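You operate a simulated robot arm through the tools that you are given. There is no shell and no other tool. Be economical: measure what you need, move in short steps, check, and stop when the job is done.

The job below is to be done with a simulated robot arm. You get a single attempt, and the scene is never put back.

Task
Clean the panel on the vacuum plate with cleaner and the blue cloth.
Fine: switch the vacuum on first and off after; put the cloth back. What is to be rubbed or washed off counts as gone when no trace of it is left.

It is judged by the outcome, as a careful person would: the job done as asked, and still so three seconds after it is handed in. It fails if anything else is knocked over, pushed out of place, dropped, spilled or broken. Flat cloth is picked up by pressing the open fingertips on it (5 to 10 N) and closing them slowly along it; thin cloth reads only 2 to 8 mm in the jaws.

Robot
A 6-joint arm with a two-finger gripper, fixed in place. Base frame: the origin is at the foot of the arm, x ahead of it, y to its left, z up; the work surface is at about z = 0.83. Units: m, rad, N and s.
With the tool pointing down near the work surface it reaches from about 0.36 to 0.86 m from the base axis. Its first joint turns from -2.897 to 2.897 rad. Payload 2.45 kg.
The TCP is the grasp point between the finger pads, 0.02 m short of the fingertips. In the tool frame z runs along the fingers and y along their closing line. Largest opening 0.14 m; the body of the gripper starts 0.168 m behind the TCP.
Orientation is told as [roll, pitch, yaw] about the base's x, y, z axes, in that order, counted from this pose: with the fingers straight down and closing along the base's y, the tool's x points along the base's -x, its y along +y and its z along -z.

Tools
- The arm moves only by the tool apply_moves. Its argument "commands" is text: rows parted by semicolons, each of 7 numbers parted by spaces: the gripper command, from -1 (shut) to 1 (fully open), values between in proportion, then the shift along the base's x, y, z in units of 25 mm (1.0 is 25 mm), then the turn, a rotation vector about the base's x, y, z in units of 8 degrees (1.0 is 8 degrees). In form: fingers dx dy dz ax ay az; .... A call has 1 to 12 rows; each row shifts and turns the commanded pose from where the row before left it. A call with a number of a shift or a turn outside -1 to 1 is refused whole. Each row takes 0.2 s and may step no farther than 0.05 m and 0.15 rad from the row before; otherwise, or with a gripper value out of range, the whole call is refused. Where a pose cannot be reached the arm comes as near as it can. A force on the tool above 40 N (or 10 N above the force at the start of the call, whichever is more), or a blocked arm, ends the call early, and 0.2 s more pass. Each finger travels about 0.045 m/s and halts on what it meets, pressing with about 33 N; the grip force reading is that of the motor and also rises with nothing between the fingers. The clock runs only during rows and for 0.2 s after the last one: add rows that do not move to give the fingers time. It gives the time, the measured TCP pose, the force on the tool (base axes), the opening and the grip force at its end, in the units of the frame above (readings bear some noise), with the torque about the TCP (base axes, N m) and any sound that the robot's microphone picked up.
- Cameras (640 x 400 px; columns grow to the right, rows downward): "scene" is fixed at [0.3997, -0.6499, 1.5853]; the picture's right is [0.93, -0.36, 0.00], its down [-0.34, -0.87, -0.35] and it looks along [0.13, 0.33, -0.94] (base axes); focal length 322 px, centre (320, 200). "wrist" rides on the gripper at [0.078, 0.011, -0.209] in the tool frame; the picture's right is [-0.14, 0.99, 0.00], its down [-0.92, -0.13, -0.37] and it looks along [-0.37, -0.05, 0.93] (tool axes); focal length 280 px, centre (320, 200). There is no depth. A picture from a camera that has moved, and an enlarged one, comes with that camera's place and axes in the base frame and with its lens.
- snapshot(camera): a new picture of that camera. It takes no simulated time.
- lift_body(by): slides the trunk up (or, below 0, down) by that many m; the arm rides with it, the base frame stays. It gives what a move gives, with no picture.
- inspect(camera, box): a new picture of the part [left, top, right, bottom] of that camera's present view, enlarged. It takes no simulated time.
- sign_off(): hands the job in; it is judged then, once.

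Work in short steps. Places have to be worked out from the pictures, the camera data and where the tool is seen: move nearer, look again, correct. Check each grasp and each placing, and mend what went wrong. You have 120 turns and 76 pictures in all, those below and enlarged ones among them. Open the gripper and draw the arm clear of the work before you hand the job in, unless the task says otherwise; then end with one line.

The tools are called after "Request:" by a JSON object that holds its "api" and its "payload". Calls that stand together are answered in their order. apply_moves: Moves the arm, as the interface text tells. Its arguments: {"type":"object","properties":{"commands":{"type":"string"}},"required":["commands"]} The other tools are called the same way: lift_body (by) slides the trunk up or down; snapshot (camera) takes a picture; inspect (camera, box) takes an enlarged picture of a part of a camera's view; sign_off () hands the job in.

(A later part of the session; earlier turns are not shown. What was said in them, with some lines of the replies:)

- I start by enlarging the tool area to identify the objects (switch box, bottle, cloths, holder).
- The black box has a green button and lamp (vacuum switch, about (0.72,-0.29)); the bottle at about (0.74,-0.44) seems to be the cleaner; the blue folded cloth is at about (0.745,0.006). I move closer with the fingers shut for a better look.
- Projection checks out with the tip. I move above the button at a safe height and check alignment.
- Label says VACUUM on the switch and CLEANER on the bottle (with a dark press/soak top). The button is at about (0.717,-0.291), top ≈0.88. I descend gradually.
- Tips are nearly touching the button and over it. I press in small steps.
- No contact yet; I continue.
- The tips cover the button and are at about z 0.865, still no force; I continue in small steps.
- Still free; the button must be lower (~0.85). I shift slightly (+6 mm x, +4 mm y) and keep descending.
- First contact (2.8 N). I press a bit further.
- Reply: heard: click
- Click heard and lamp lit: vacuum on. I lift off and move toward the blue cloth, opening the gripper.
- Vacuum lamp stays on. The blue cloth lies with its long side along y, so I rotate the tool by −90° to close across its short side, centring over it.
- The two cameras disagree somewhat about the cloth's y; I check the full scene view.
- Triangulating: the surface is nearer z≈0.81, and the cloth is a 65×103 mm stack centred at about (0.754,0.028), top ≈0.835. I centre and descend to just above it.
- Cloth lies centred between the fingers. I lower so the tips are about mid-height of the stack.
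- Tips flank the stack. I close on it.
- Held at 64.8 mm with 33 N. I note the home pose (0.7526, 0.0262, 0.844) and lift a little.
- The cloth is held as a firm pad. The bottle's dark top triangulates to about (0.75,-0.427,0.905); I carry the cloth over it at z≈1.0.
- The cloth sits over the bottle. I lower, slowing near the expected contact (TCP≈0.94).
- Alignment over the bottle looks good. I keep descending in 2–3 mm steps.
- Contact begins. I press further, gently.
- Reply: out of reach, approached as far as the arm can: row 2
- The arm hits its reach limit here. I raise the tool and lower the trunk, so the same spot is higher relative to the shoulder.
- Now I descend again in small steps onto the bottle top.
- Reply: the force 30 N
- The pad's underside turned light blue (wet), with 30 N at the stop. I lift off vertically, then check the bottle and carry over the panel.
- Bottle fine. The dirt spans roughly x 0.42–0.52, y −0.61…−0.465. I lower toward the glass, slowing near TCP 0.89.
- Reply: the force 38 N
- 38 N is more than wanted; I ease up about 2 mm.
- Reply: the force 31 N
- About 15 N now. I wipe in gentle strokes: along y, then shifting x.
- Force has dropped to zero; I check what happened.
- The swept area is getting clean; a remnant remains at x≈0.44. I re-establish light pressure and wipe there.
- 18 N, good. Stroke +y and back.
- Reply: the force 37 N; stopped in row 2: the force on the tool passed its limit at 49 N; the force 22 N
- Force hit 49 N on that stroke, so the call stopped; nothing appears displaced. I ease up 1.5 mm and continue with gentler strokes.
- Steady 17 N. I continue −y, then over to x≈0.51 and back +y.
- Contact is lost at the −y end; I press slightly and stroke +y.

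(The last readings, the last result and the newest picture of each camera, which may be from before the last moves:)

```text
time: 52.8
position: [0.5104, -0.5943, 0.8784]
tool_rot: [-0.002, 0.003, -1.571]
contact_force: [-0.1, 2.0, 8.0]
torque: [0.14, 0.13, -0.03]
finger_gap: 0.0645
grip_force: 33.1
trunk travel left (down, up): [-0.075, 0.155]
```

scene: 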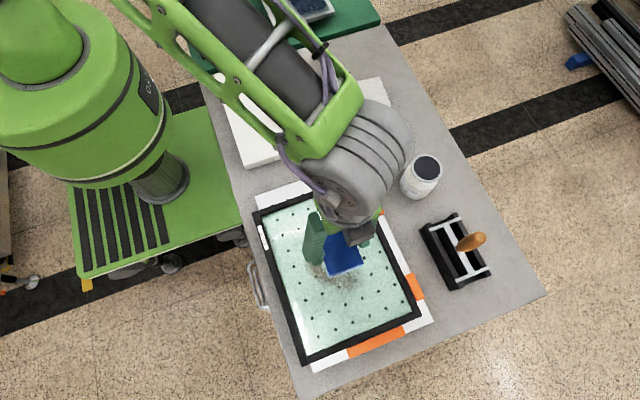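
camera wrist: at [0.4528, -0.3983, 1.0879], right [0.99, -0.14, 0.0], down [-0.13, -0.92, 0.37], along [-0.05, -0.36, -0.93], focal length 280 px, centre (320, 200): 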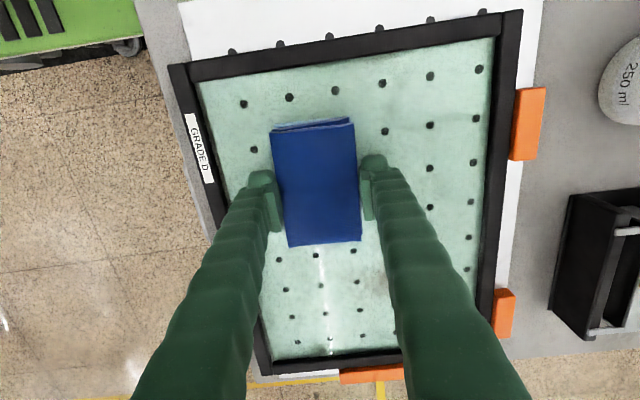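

Request:
{"api": "apply_moves", "payload": {"commands": "-1 0 0.5 0 0 0 0;-1 0 0.5 0 0 0 0;-1 0 0.5 0 0 0 0;-1 0 0.5 0 0 0 0;-1 0 0.5 0 0 0 0;-1 0 0.5 0 0 0 0;-1 0 0.5 0 0 0 0;-1 0 0.5 0 0 0 0;-1 0 0 0 0 0 0"}}

Request:
{"api": "snapshot", "payload": {"camera": "wrist"}}

```text
time: 54.8
position: [0.5089, -0.4936, 0.8767]
tool_rot: [-0.003, 0.004, -1.572]
contact_force: [-0.7, -5.9, 19.3]
torque: [-0.08, 0.04, 0.04]
finger_gap: 0.0644
grip_force: 33.2
trunk travel left (down, up): [-0.075, 0.155]
```

```text
40 pictures are left
camera wrist: at [0.5208, -0.4165, 1.0873], right [0.99, -0.14, 0.0], down [-0.13, -0.92, 0.37], along [-0.05, -0.36, -0.93], focal length 280 px, centre (320, 200)
```

wrist: 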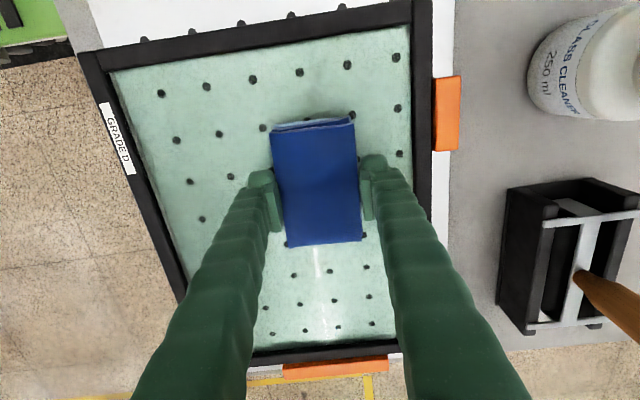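

I lift straight up and back away to inspect the glass.

Request:
{"api": "apply_moves", "payload": {"commands": "-1 0 0 0.5 0 0 0;-1 0 0 1 0 0 0;-1 0 0 1 0 0 0;-1 0 0 1 0 0 0;-1 0 0 1 0 0 0;-1 0 1 0 0 0 0;-1 0 1 0 0 0 0;-1 0 1 0 0 0 0;-1 0 1 0 0 0 0;-1 0 1 0 0 0 0;-1 0 1 0 0 0 0;-1 0 1 0 0 0 0"}}

Request:
{"api": "inspect", "payload": {"camera": "scene", "box": [240, 165, 440, 370]}}

Request:
{"api": "inspect", "payload": {"camera": "wrist", "box": [120, 180, 480, 400]}}

```text
time: 57.4
position: [0.5106, -0.3171, 0.989]
tool_rot: [-0.007, 0.004, -1.574]
contact_force: [-0.7, 0.9, -1.2]
torque: [0.01, 0.03, -0.01]
finger_gap: 0.0643
grip_force: 32.9
trunk travel left (down, up): [-0.075, 0.155]
```

```text
1.95 times, centred on (340, 268) of scene
camera zoom: at [0.3997, -0.6499, 1.5853], right [0.93, -0.36, 0.0], down [-0.34, -0.87, -0.35], along [0.13, 0.33, -0.94], focal length 629 px, centre (281, 68)
```

zoom: 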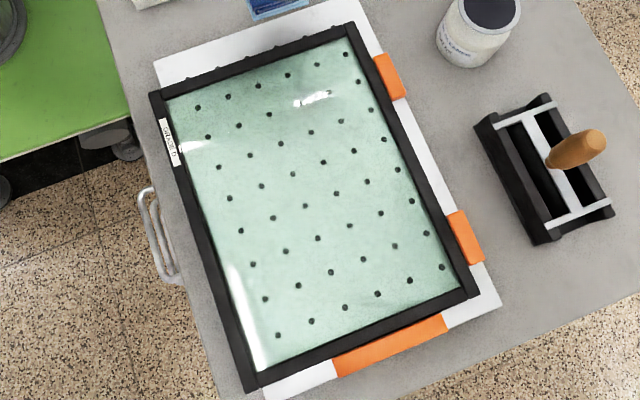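

```text
1.78 times, centred on (300, 290) of wrist
camera zoom: at [0.5229, -0.2413, 1.1986], right [0.99, -0.14, -0.01], down [-0.13, -0.92, 0.36], along [-0.06, -0.36, -0.93], focal length 498 px, centre (356, 40)
```

zoom: 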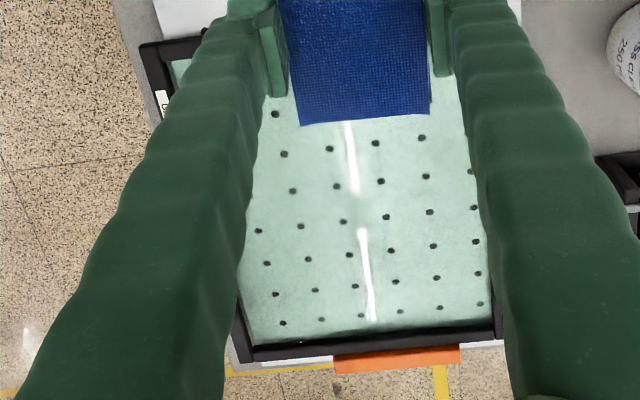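

It looks clean; I zoom in hard on the former stain to look for faint traces.

Request:
{"api": "inspect", "payload": {"camera": "scene", "box": [290, 215, 380, 300]}}

Request:
{"api": "inspect", "payload": {"camera": "scene", "box": [270, 190, 350, 250]}}

```text
4.71 times, centred on (335, 258) of scene
camera zoom: at [0.3997, -0.6499, 1.5853], right [0.93, -0.36, 0.0], down [-0.34, -0.87, -0.35], along [0.13, 0.33, -0.94], focal length 1517 px, centre (249, -71)
```

zoom: 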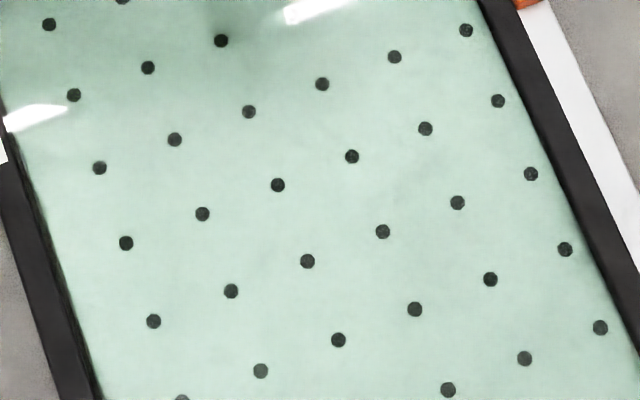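

```text
6.67 times, centred on (310, 220) of scene
camera zoom: at [0.3997, -0.6499, 1.5853], right [0.93, -0.36, 0.0], down [-0.34, -0.87, -0.35], along [0.13, 0.33, -0.94], focal length 2149 px, centre (387, 67)
```

zoom: 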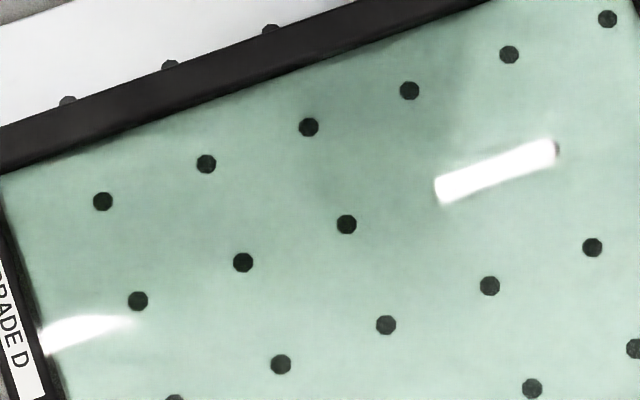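

Only what looks like the gripper's shadow near the top. I move toward the cloth's home and re-check without shadow before releasing.

Request:
{"api": "apply_moves", "payload": {"commands": "-1 0.7 1 0 0 0 0;-1 0.7 1 0 0 0 0;-1 0.7 1 0 0 0 0;-1 0.7 1 0 0 0 0;-1 0.7 1 0 0 0 0;-1 0.7 1 0 0 0 0;-1 0.7 1 0 0 0 0;-1 0.7 1 0 0 0 0;-1 0.7 1 0 0 0 0;-1 0.7 1 0 0 0 0;-1 0.7 1 0 0 0 0;-1 0.7 1 0 0 0 0"}}

Request:
{"api": "inspect", "payload": {"camera": "scene", "box": [245, 170, 365, 270]}}

Request:
{"api": "inspect", "payload": {"camera": "scene", "box": [290, 240, 430, 360]}}

```text
time: 60.0
position: [0.7202, -0.0176, 0.9886]
tool_rot: [-0.008, 0.006, -1.574]
contact_force: [-0.4, 0.0, -0.6]
torque: [-0.03, 0.02, -0.03]
finger_gap: 0.0646
grip_force: 33.1
trunk travel left (down, up): [-0.075, 0.155]
```

```text
4.00 times, centred on (305, 220) of scene
camera zoom: at [0.3997, -0.6499, 1.5853], right [0.93, -0.36, 0.0], down [-0.34, -0.87, -0.35], along [0.13, 0.33, -0.94], focal length 1290 px, centre (380, 120)
```

zoom: 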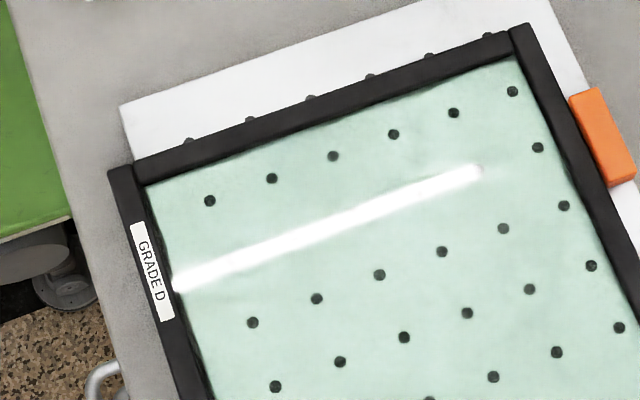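

```text
3.33 times, centred on (360, 300) of scene
camera zoom: at [0.3997, -0.6499, 1.5853], right [0.93, -0.36, 0.0], down [-0.34, -0.87, -0.35], along [0.13, 0.33, -0.94], focal length 1075 px, centre (187, -133)
```

zoom: 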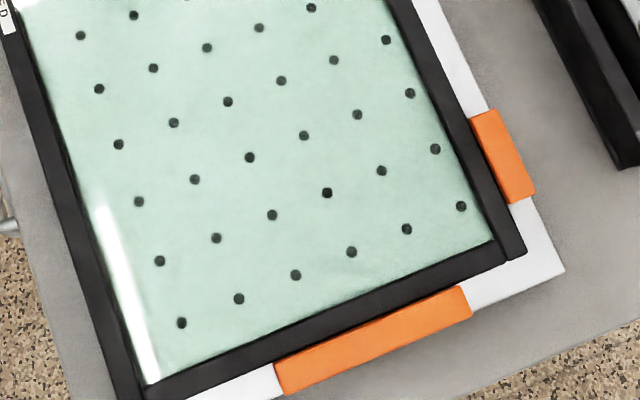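

The glass is clean in both lights. I take the cloth to its home (0.7526, 0.0262) and lower it.

Request:
{"api": "apply_moves", "payload": {"commands": "-1 0.65 0.85 0 0.055 -0.04 0;-1 0.65 0.9 0 0 0 0.02;-1 0 0 -1 0 0 0;-1 0 0 -1 0 0 0;-1 0 0 -1 0 0 0;-1 0 0 -1 0 0 0;-1 0 0 -0.8 0 0 0;-1 0 0 0 0 0 0"}}

```text
time: 61.8
position: [0.751, 0.026, 0.8697]
tool_rot: [0.002, 0.011, -1.569]
contact_force: [-0.5, 0.2, 0.1]
torque: [0.01, 0.02, -0.03]
finger_gap: 0.0645
grip_force: 32.4
trunk travel left (down, up): [-0.075, 0.155]
```

Nearly down; last 2 cm in small steps.

Request:
{"api": "apply_moves", "payload": {"commands": "-1 0.05 0 -0.4 0 0.08 0;-1 0 0 -0.3 0 0 0;-1 0 0 -0.15 0 0 0;-1 0 0 -0.1 0 0 0;-1 0 0 0 0 0 0"}}

```text
time: 63.0
position: [0.7541, 0.0255, 0.8445]
tool_rot: [-0.01, 0.013, -1.567]
contact_force: [0.2, -0.7, -0.3]
torque: [0.01, 0.02, 0.0]
finger_gap: 0.0645
grip_force: 32.7
trunk travel left (down, up): [-0.075, 0.155]
```

Request:
{"api": "apply_moves", "payload": {"commands": "-1 0 0 -0.06 0 0 0;-1 0 0 0 0 0 0"}}

```text
time: 63.6
position: [0.7535, 0.0253, 0.8427]
tool_rot: [-0.011, 0.011, -1.57]
contact_force: [-0.7, 0.1, 0.3]
torque: [0.02, 0.01, -0.02]
finger_gap: 0.0644
grip_force: 33.3
trunk travel left (down, up): [-0.075, 0.155]
```

No contact yet at the original height; another 1–2 mm.

Request:
{"api": "apply_moves", "payload": {"commands": "-1 0 0 -0.06 0 0 0;-1 0 0 0 0 0 0"}}

Request:
{"api": "inspect", "payload": {"camera": "scene", "box": [290, 0, 410, 75]}}

```text
time: 64.2
position: [0.753, 0.0248, 0.8415]
tool_rot: [-0.011, 0.013, -1.569]
contact_force: [-0.7, 0.2, -0.9]
torque: [-0.01, -0.02, -0.03]
finger_gap: 0.0645
grip_force: 33.3
trunk travel left (down, up): [-0.075, 0.155]
```

```text
5.33 times, centred on (350, 38) of scene
camera zoom: at [0.3997, -0.6499, 1.5853], right [0.93, -0.36, 0.0], down [-0.34, -0.87, -0.35], along [0.13, 0.33, -0.94], focal length 1719 px, centre (160, 1067)
```

zoom: 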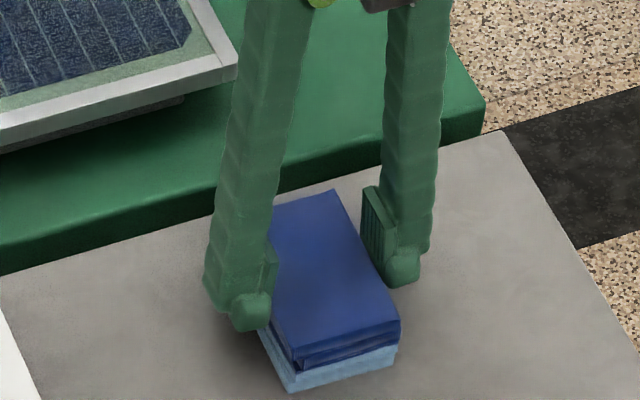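

Cloth is in place visually, slipped slightly up in the grip; I lower until contact.

Request:
{"api": "apply_moves", "payload": {"commands": "-1 0 0 -0.06 0 0 0;-1 0 0 -0.06 0 0 0;-1 0 0 0 0 0 0"}}

```text
time: 65.0
position: [0.7535, 0.0253, 0.8406]
tool_rot: [-0.008, 0.014, -1.569]
contact_force: [-2.9, 2.7, 20.1]
torque: [-0.43, -0.29, -0.08]
finger_gap: 0.0645
grip_force: 33.1
trunk travel left (down, up): [-0.075, 0.155]
```

Contact with the bench. I ease up 1 mm and open slowly.

Request:
{"api": "apply_moves", "payload": {"commands": "-1 0 0 0.05 0 0 0;0 0 0 0 0 0 0;0.1 0 0 0 0 0 0;0.3 0 0 0 0 0 0;0.5 0 0 0 0 0 0;0.5 0 0 0 0 0 0;0.5 0 0 0.5 0 0 0;0.5 0 0 1 0 0 0;0.5 0 0 1 0 0 0;0.5 0 0 1 0 0 0;0.5 0 0 1 0 0 0;0.5 0 0 1 0 0 0"}}

Request:
{"api": "snapshot", "payload": {"camera": "scene"}}

Request:
{"api": "inspect", "payload": {"camera": "scene", "box": [290, 0, 410, 75]}}

```text
time: 67.6
position: [0.7534, 0.0258, 0.9767]
tool_rot: [-0.011, 0.011, -1.57]
contact_force: [-0.6, 0.6, 0.3]
torque: [0.02, -0.04, -0.04]
finger_gap: 0.1054
grip_force: 0.0
trunk travel left (down, up): [-0.075, 0.155]
```

```text
32 pictures are left
```

scene: 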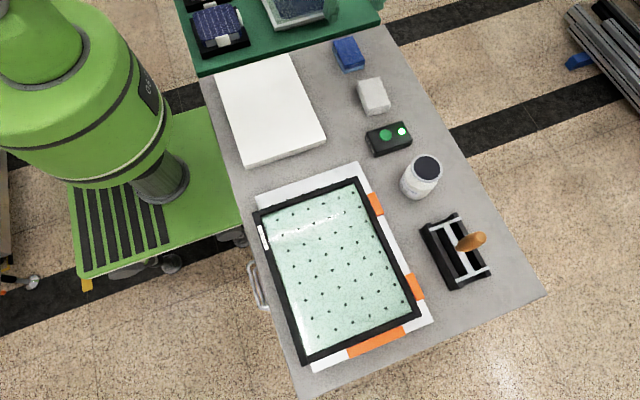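

```text
5.33 times, centred on (350, 38) of scene
camera zoom: at [0.3997, -0.6499, 1.5853], right [0.93, -0.36, 0.0], down [-0.34, -0.87, -0.35], along [0.13, 0.33, -0.94], focal length 1719 px, centre (160, 1067)
```

zoom: 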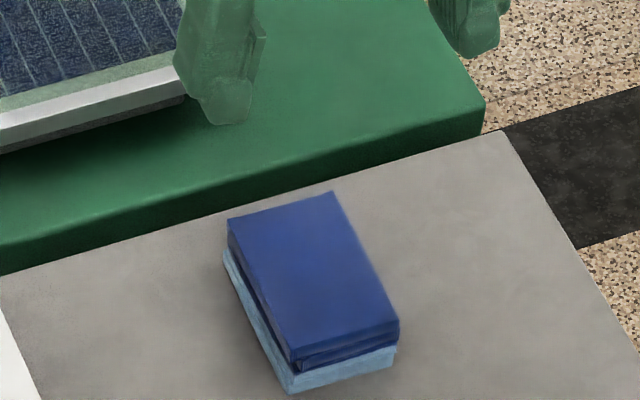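

Cloth is back home. Now to the switch: I rotate back to yaw 0 and close the fingers on the way to (0.7225,-0.288).

Request:
{"api": "apply_moves", "payload": {"commands": "-1 -0.11 -0.9 0 0 0 1;-1 -0.11 -1 0 0 0 1;-1 -0.11 -1 0 0 0 1;-1 -0.11 -1 0 0 0 1;-1 -0.11 -1 0 0 0 1;-1 -0.11 -1 0 0 0 1;-1 -0.11 -1 0 0 0 1;-1 -0.11 -1 0 0 0 1;-1 -0.11 -1 0 0 0 1;-1 -0.11 -1 0 0 0 1;-1 -0.11 -1 0 0 0 1;-1 0 -1 0 0 0 0.25"}}

```text
time: 70.2
position: [0.7216, -0.2733, 0.9773]
tool_rot: [-0.012, 0.013, 0.003]
contact_force: [0.9, -0.8, 0.6]
torque: [0.03, 0.0, -0.01]
finger_gap: 0.0
grip_force: 29.7
trunk travel left (down, up): [-0.075, 0.155]
```

Request:
{"api": "apply_moves", "payload": {"commands": "-1 0.04 -0.6 0 0.086 -0.09 0;-1 0 0 -1 0 0 0;-1 0 0 -1 0 0 0;-1 0 0 -1 0 0 0;-1 0 0 -0.6 0 0 0;-1 0 0 -0.4 0 0 0;-1 0 0 -0.2 0 0 0;-1 0 0 0 0 0 0"}}

Request:
{"api": "inspect", "payload": {"camera": "scene", "box": [340, 90, 450, 170]}}

```text
time: 72.0
position: [0.7238, -0.2884, 0.8716]
tool_rot: [0.002, 0.0, 0.001]
contact_force: [-0.4, -0.1, 0.2]
torque: [-0.01, 0.01, 0.05]
finger_gap: 0.0
grip_force: 29.4
trunk travel left (down, up): [-0.075, 0.155]
```

```text
5.00 times, centred on (395, 130) of scene
camera zoom: at [0.3997, -0.6499, 1.5853], right [0.93, -0.36, 0.0], down [-0.34, -0.87, -0.35], along [0.13, 0.33, -0.94], focal length 1612 px, centre (-55, 550)
```

zoom: 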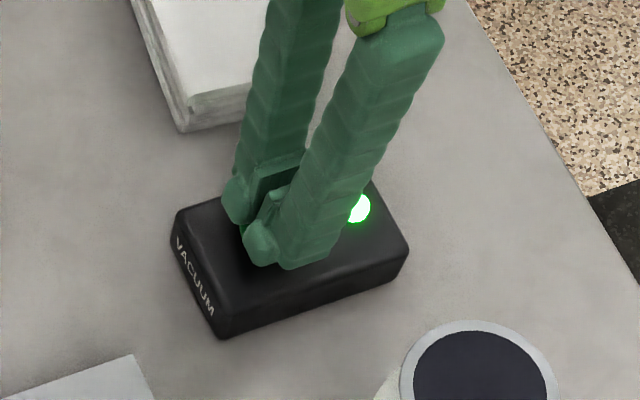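

In place above the button; press in 2 mm steps to the previous click depth (0.8626).

Request:
{"api": "apply_moves", "payload": {"commands": "-1 0 0 -0.1 0 0 0;-1 0 0 -0.1 0 0 0;-1 0 0 -0.08 0 0 0;-1 0 0 0 0 0 0"}}

```text
time: 73.0
position: [0.7237, -0.2875, 0.8664]
tool_rot: [0.002, 0.0, 0.001]
contact_force: [0.3, 0.6, 2.6]
torque: [0.01, -0.01, 0.03]
finger_gap: 0.0059
grip_force: 28.8
trunk travel left (down, up): [-0.075, 0.155]
```

Request:
{"api": "apply_moves", "payload": {"commands": "-1 0 0 -0.08 0 0 0;-1 0 0 0 0 0 0"}}

```text
time: 73.6
position: [0.7237, -0.2879, 0.8628]
tool_rot: [0.001, -0.001, 0.002]
contact_force: [0.8, -0.9, 2.7]
torque: [-0.06, -0.02, 0.01]
finger_gap: 0.0057
grip_force: 29.3
trunk travel left (down, up): [-0.075, 0.155]
heard: click
```

Click heard. I retreat straight up, open, and draw back, then verify.

Request:
{"api": "apply_moves", "payload": {"commands": "-1 0 0 0.5 0 0 0;-1 0 0 1 0 0 0;-1 0 0 1 0 0 0;-1 0 0 1 0 0 0;0.5 0 0.5 1 0 0 0;0.5 -0.5 1 1 0 0 0;0.5 -0.5 1 0.5 0 0 0;0.5 -0.5 1 0 0 0 0;0.5 -0.5 1 0 0 0 0;0.5 -0.5 1 0 0 0 0;0.5 -0.5 1 0 0 0 0;0.5 0 0 0 0 0 0"}}

Request:
{"api": "snapshot", "payload": {"camera": "scene"}}

Request:
{"api": "inspect", "payload": {"camera": "scene", "box": [340, 90, 450, 210]}}

Request:
{"api": "inspect", "payload": {"camera": "scene", "box": [245, 180, 425, 330]}}

```text
time: 76.2
position: [0.6479, -0.1255, 1.0138]
tool_rot: [0.0, 0.0, 0.0]
contact_force: [-0.2, 0.7, 0.0]
torque: [-0.04, -0.01, -0.01]
finger_gap: 0.1053
grip_force: 0.0
trunk travel left (down, up): [-0.075, 0.155]
```

```text
29 pictures are left
```

scene: 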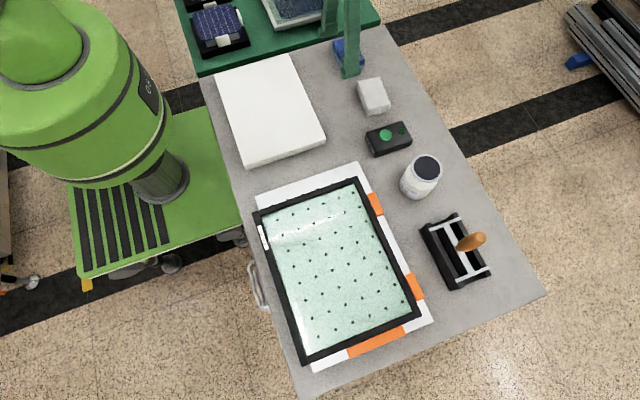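

```text
3.33 times, centred on (395, 150) of scene
camera zoom: at [0.3997, -0.6499, 1.5853], right [0.93, -0.36, 0.0], down [-0.34, -0.87, -0.35], along [0.13, 0.33, -0.94], focal length 1075 px, centre (70, 367)
```

zoom: 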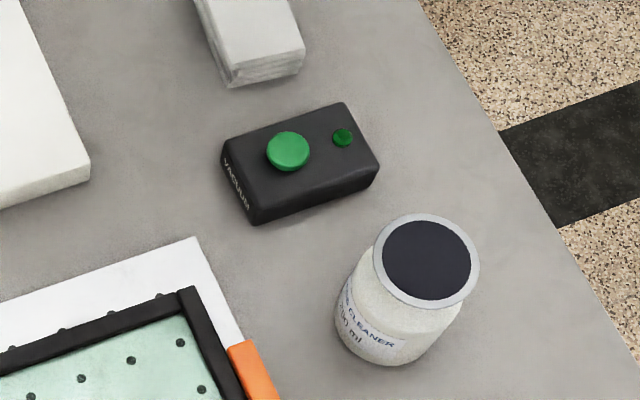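

```text
2.67 times, centred on (335, 255) of scene
camera zoom: at [0.3997, -0.6499, 1.5853], right [0.93, -0.36, 0.0], down [-0.34, -0.87, -0.35], along [0.13, 0.33, -0.94], focal length 860 px, centre (280, 53)
```

zoom: 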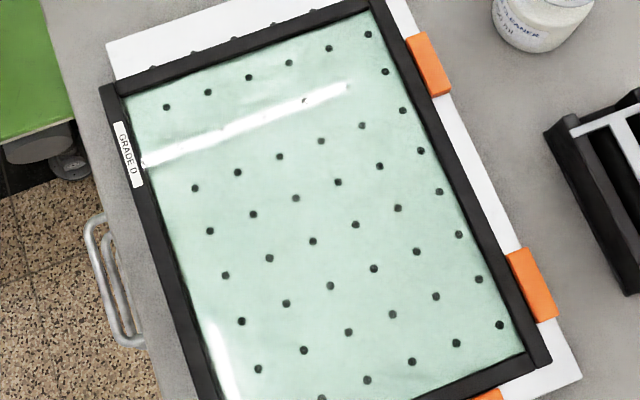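

Lamp off and all objects in place. For a last check for faint traces I bring the wrist camera near the panel from above.

Request:
{"api": "apply_moves", "payload": {"commands": "0.5 -0.9 -1 0.3 0 0 0;0.5 -0.9 -1 0.3 0 0 0;0.5 -0.9 -1 0.3 0 0 0;0.5 -0.9 -1 0.3 0 0 0;0.5 -0.9 -1 0.3 0 0 0;0.5 -0.9 -1 0.3 0 0 0;0.5 -0.9 -1 0.3 0 0 0;0.5 -0.9 -1 0 0 0 0;0.5 0 0 0 0 0 0"}}

Request:
{"api": "inspect", "payload": {"camera": "wrist", "box": [60, 50, 340, 250]}}

```text
time: 78.2
position: [0.4702, -0.3243, 1.0646]
tool_rot: [0.002, -0.001, 0.001]
contact_force: [-0.9, 0.3, -0.2]
torque: [0.02, -0.01, 0.05]
finger_gap: 0.1052
grip_force: 0.0
trunk travel left (down, up): [-0.075, 0.155]
```

```text
2.00 times, centred on (200, 150) of wrist
camera zoom: at [0.3917, -0.3145, 1.2742], right [0.14, 0.99, 0.0], down [0.92, -0.13, 0.37], along [0.36, -0.05, -0.93], focal length 561 px, centre (560, 300)
```

zoom: 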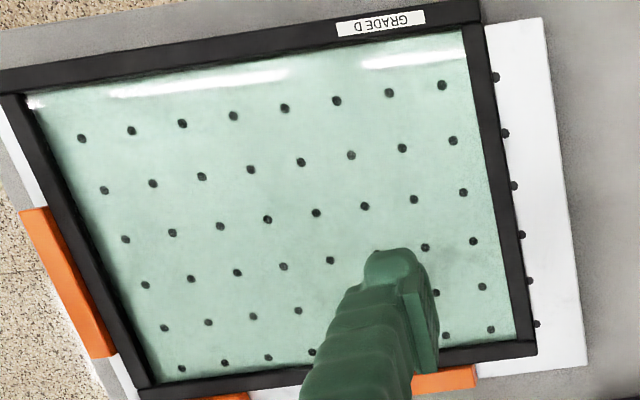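

No trace left from this angle either. I draw the arm clear of the panel and hand in.

Request:
{"api": "apply_moves", "payload": {"commands": "0.5 0 1 0 0 0 0;0.5 0 1 0 0 0 0;0.5 0 1 0 0 0 0;0.5 0 1 0 0 0 0;0.5 0 1 0 0 0 0;0.5 0 1 0 0 0 0;0.5 0 1 0 0 0 0;0.5 0 0 0 0 0 0"}}

Request:
{"api": "sign_off", "payload": {}}

```text
time: 80.0
position: [0.4688, -0.15, 1.0639]
tool_rot: [0.002, -0.001, 0.003]
contact_force: [0.1, 0.8, 0.6]
torque: [0.02, -0.02, 0.0]
finger_gap: 0.1052
grip_force: 0.0
trunk travel left (down, up): [-0.075, 0.155]
```

```text
The job is handed in.
```

The panel is wiped with cleaner and shows no trace of the stain in either camera; the vacuum went on first and is off again, the blue cloth is back in its place, and one wiping stroke briefly reached 49 N with no visible effect on the panel.
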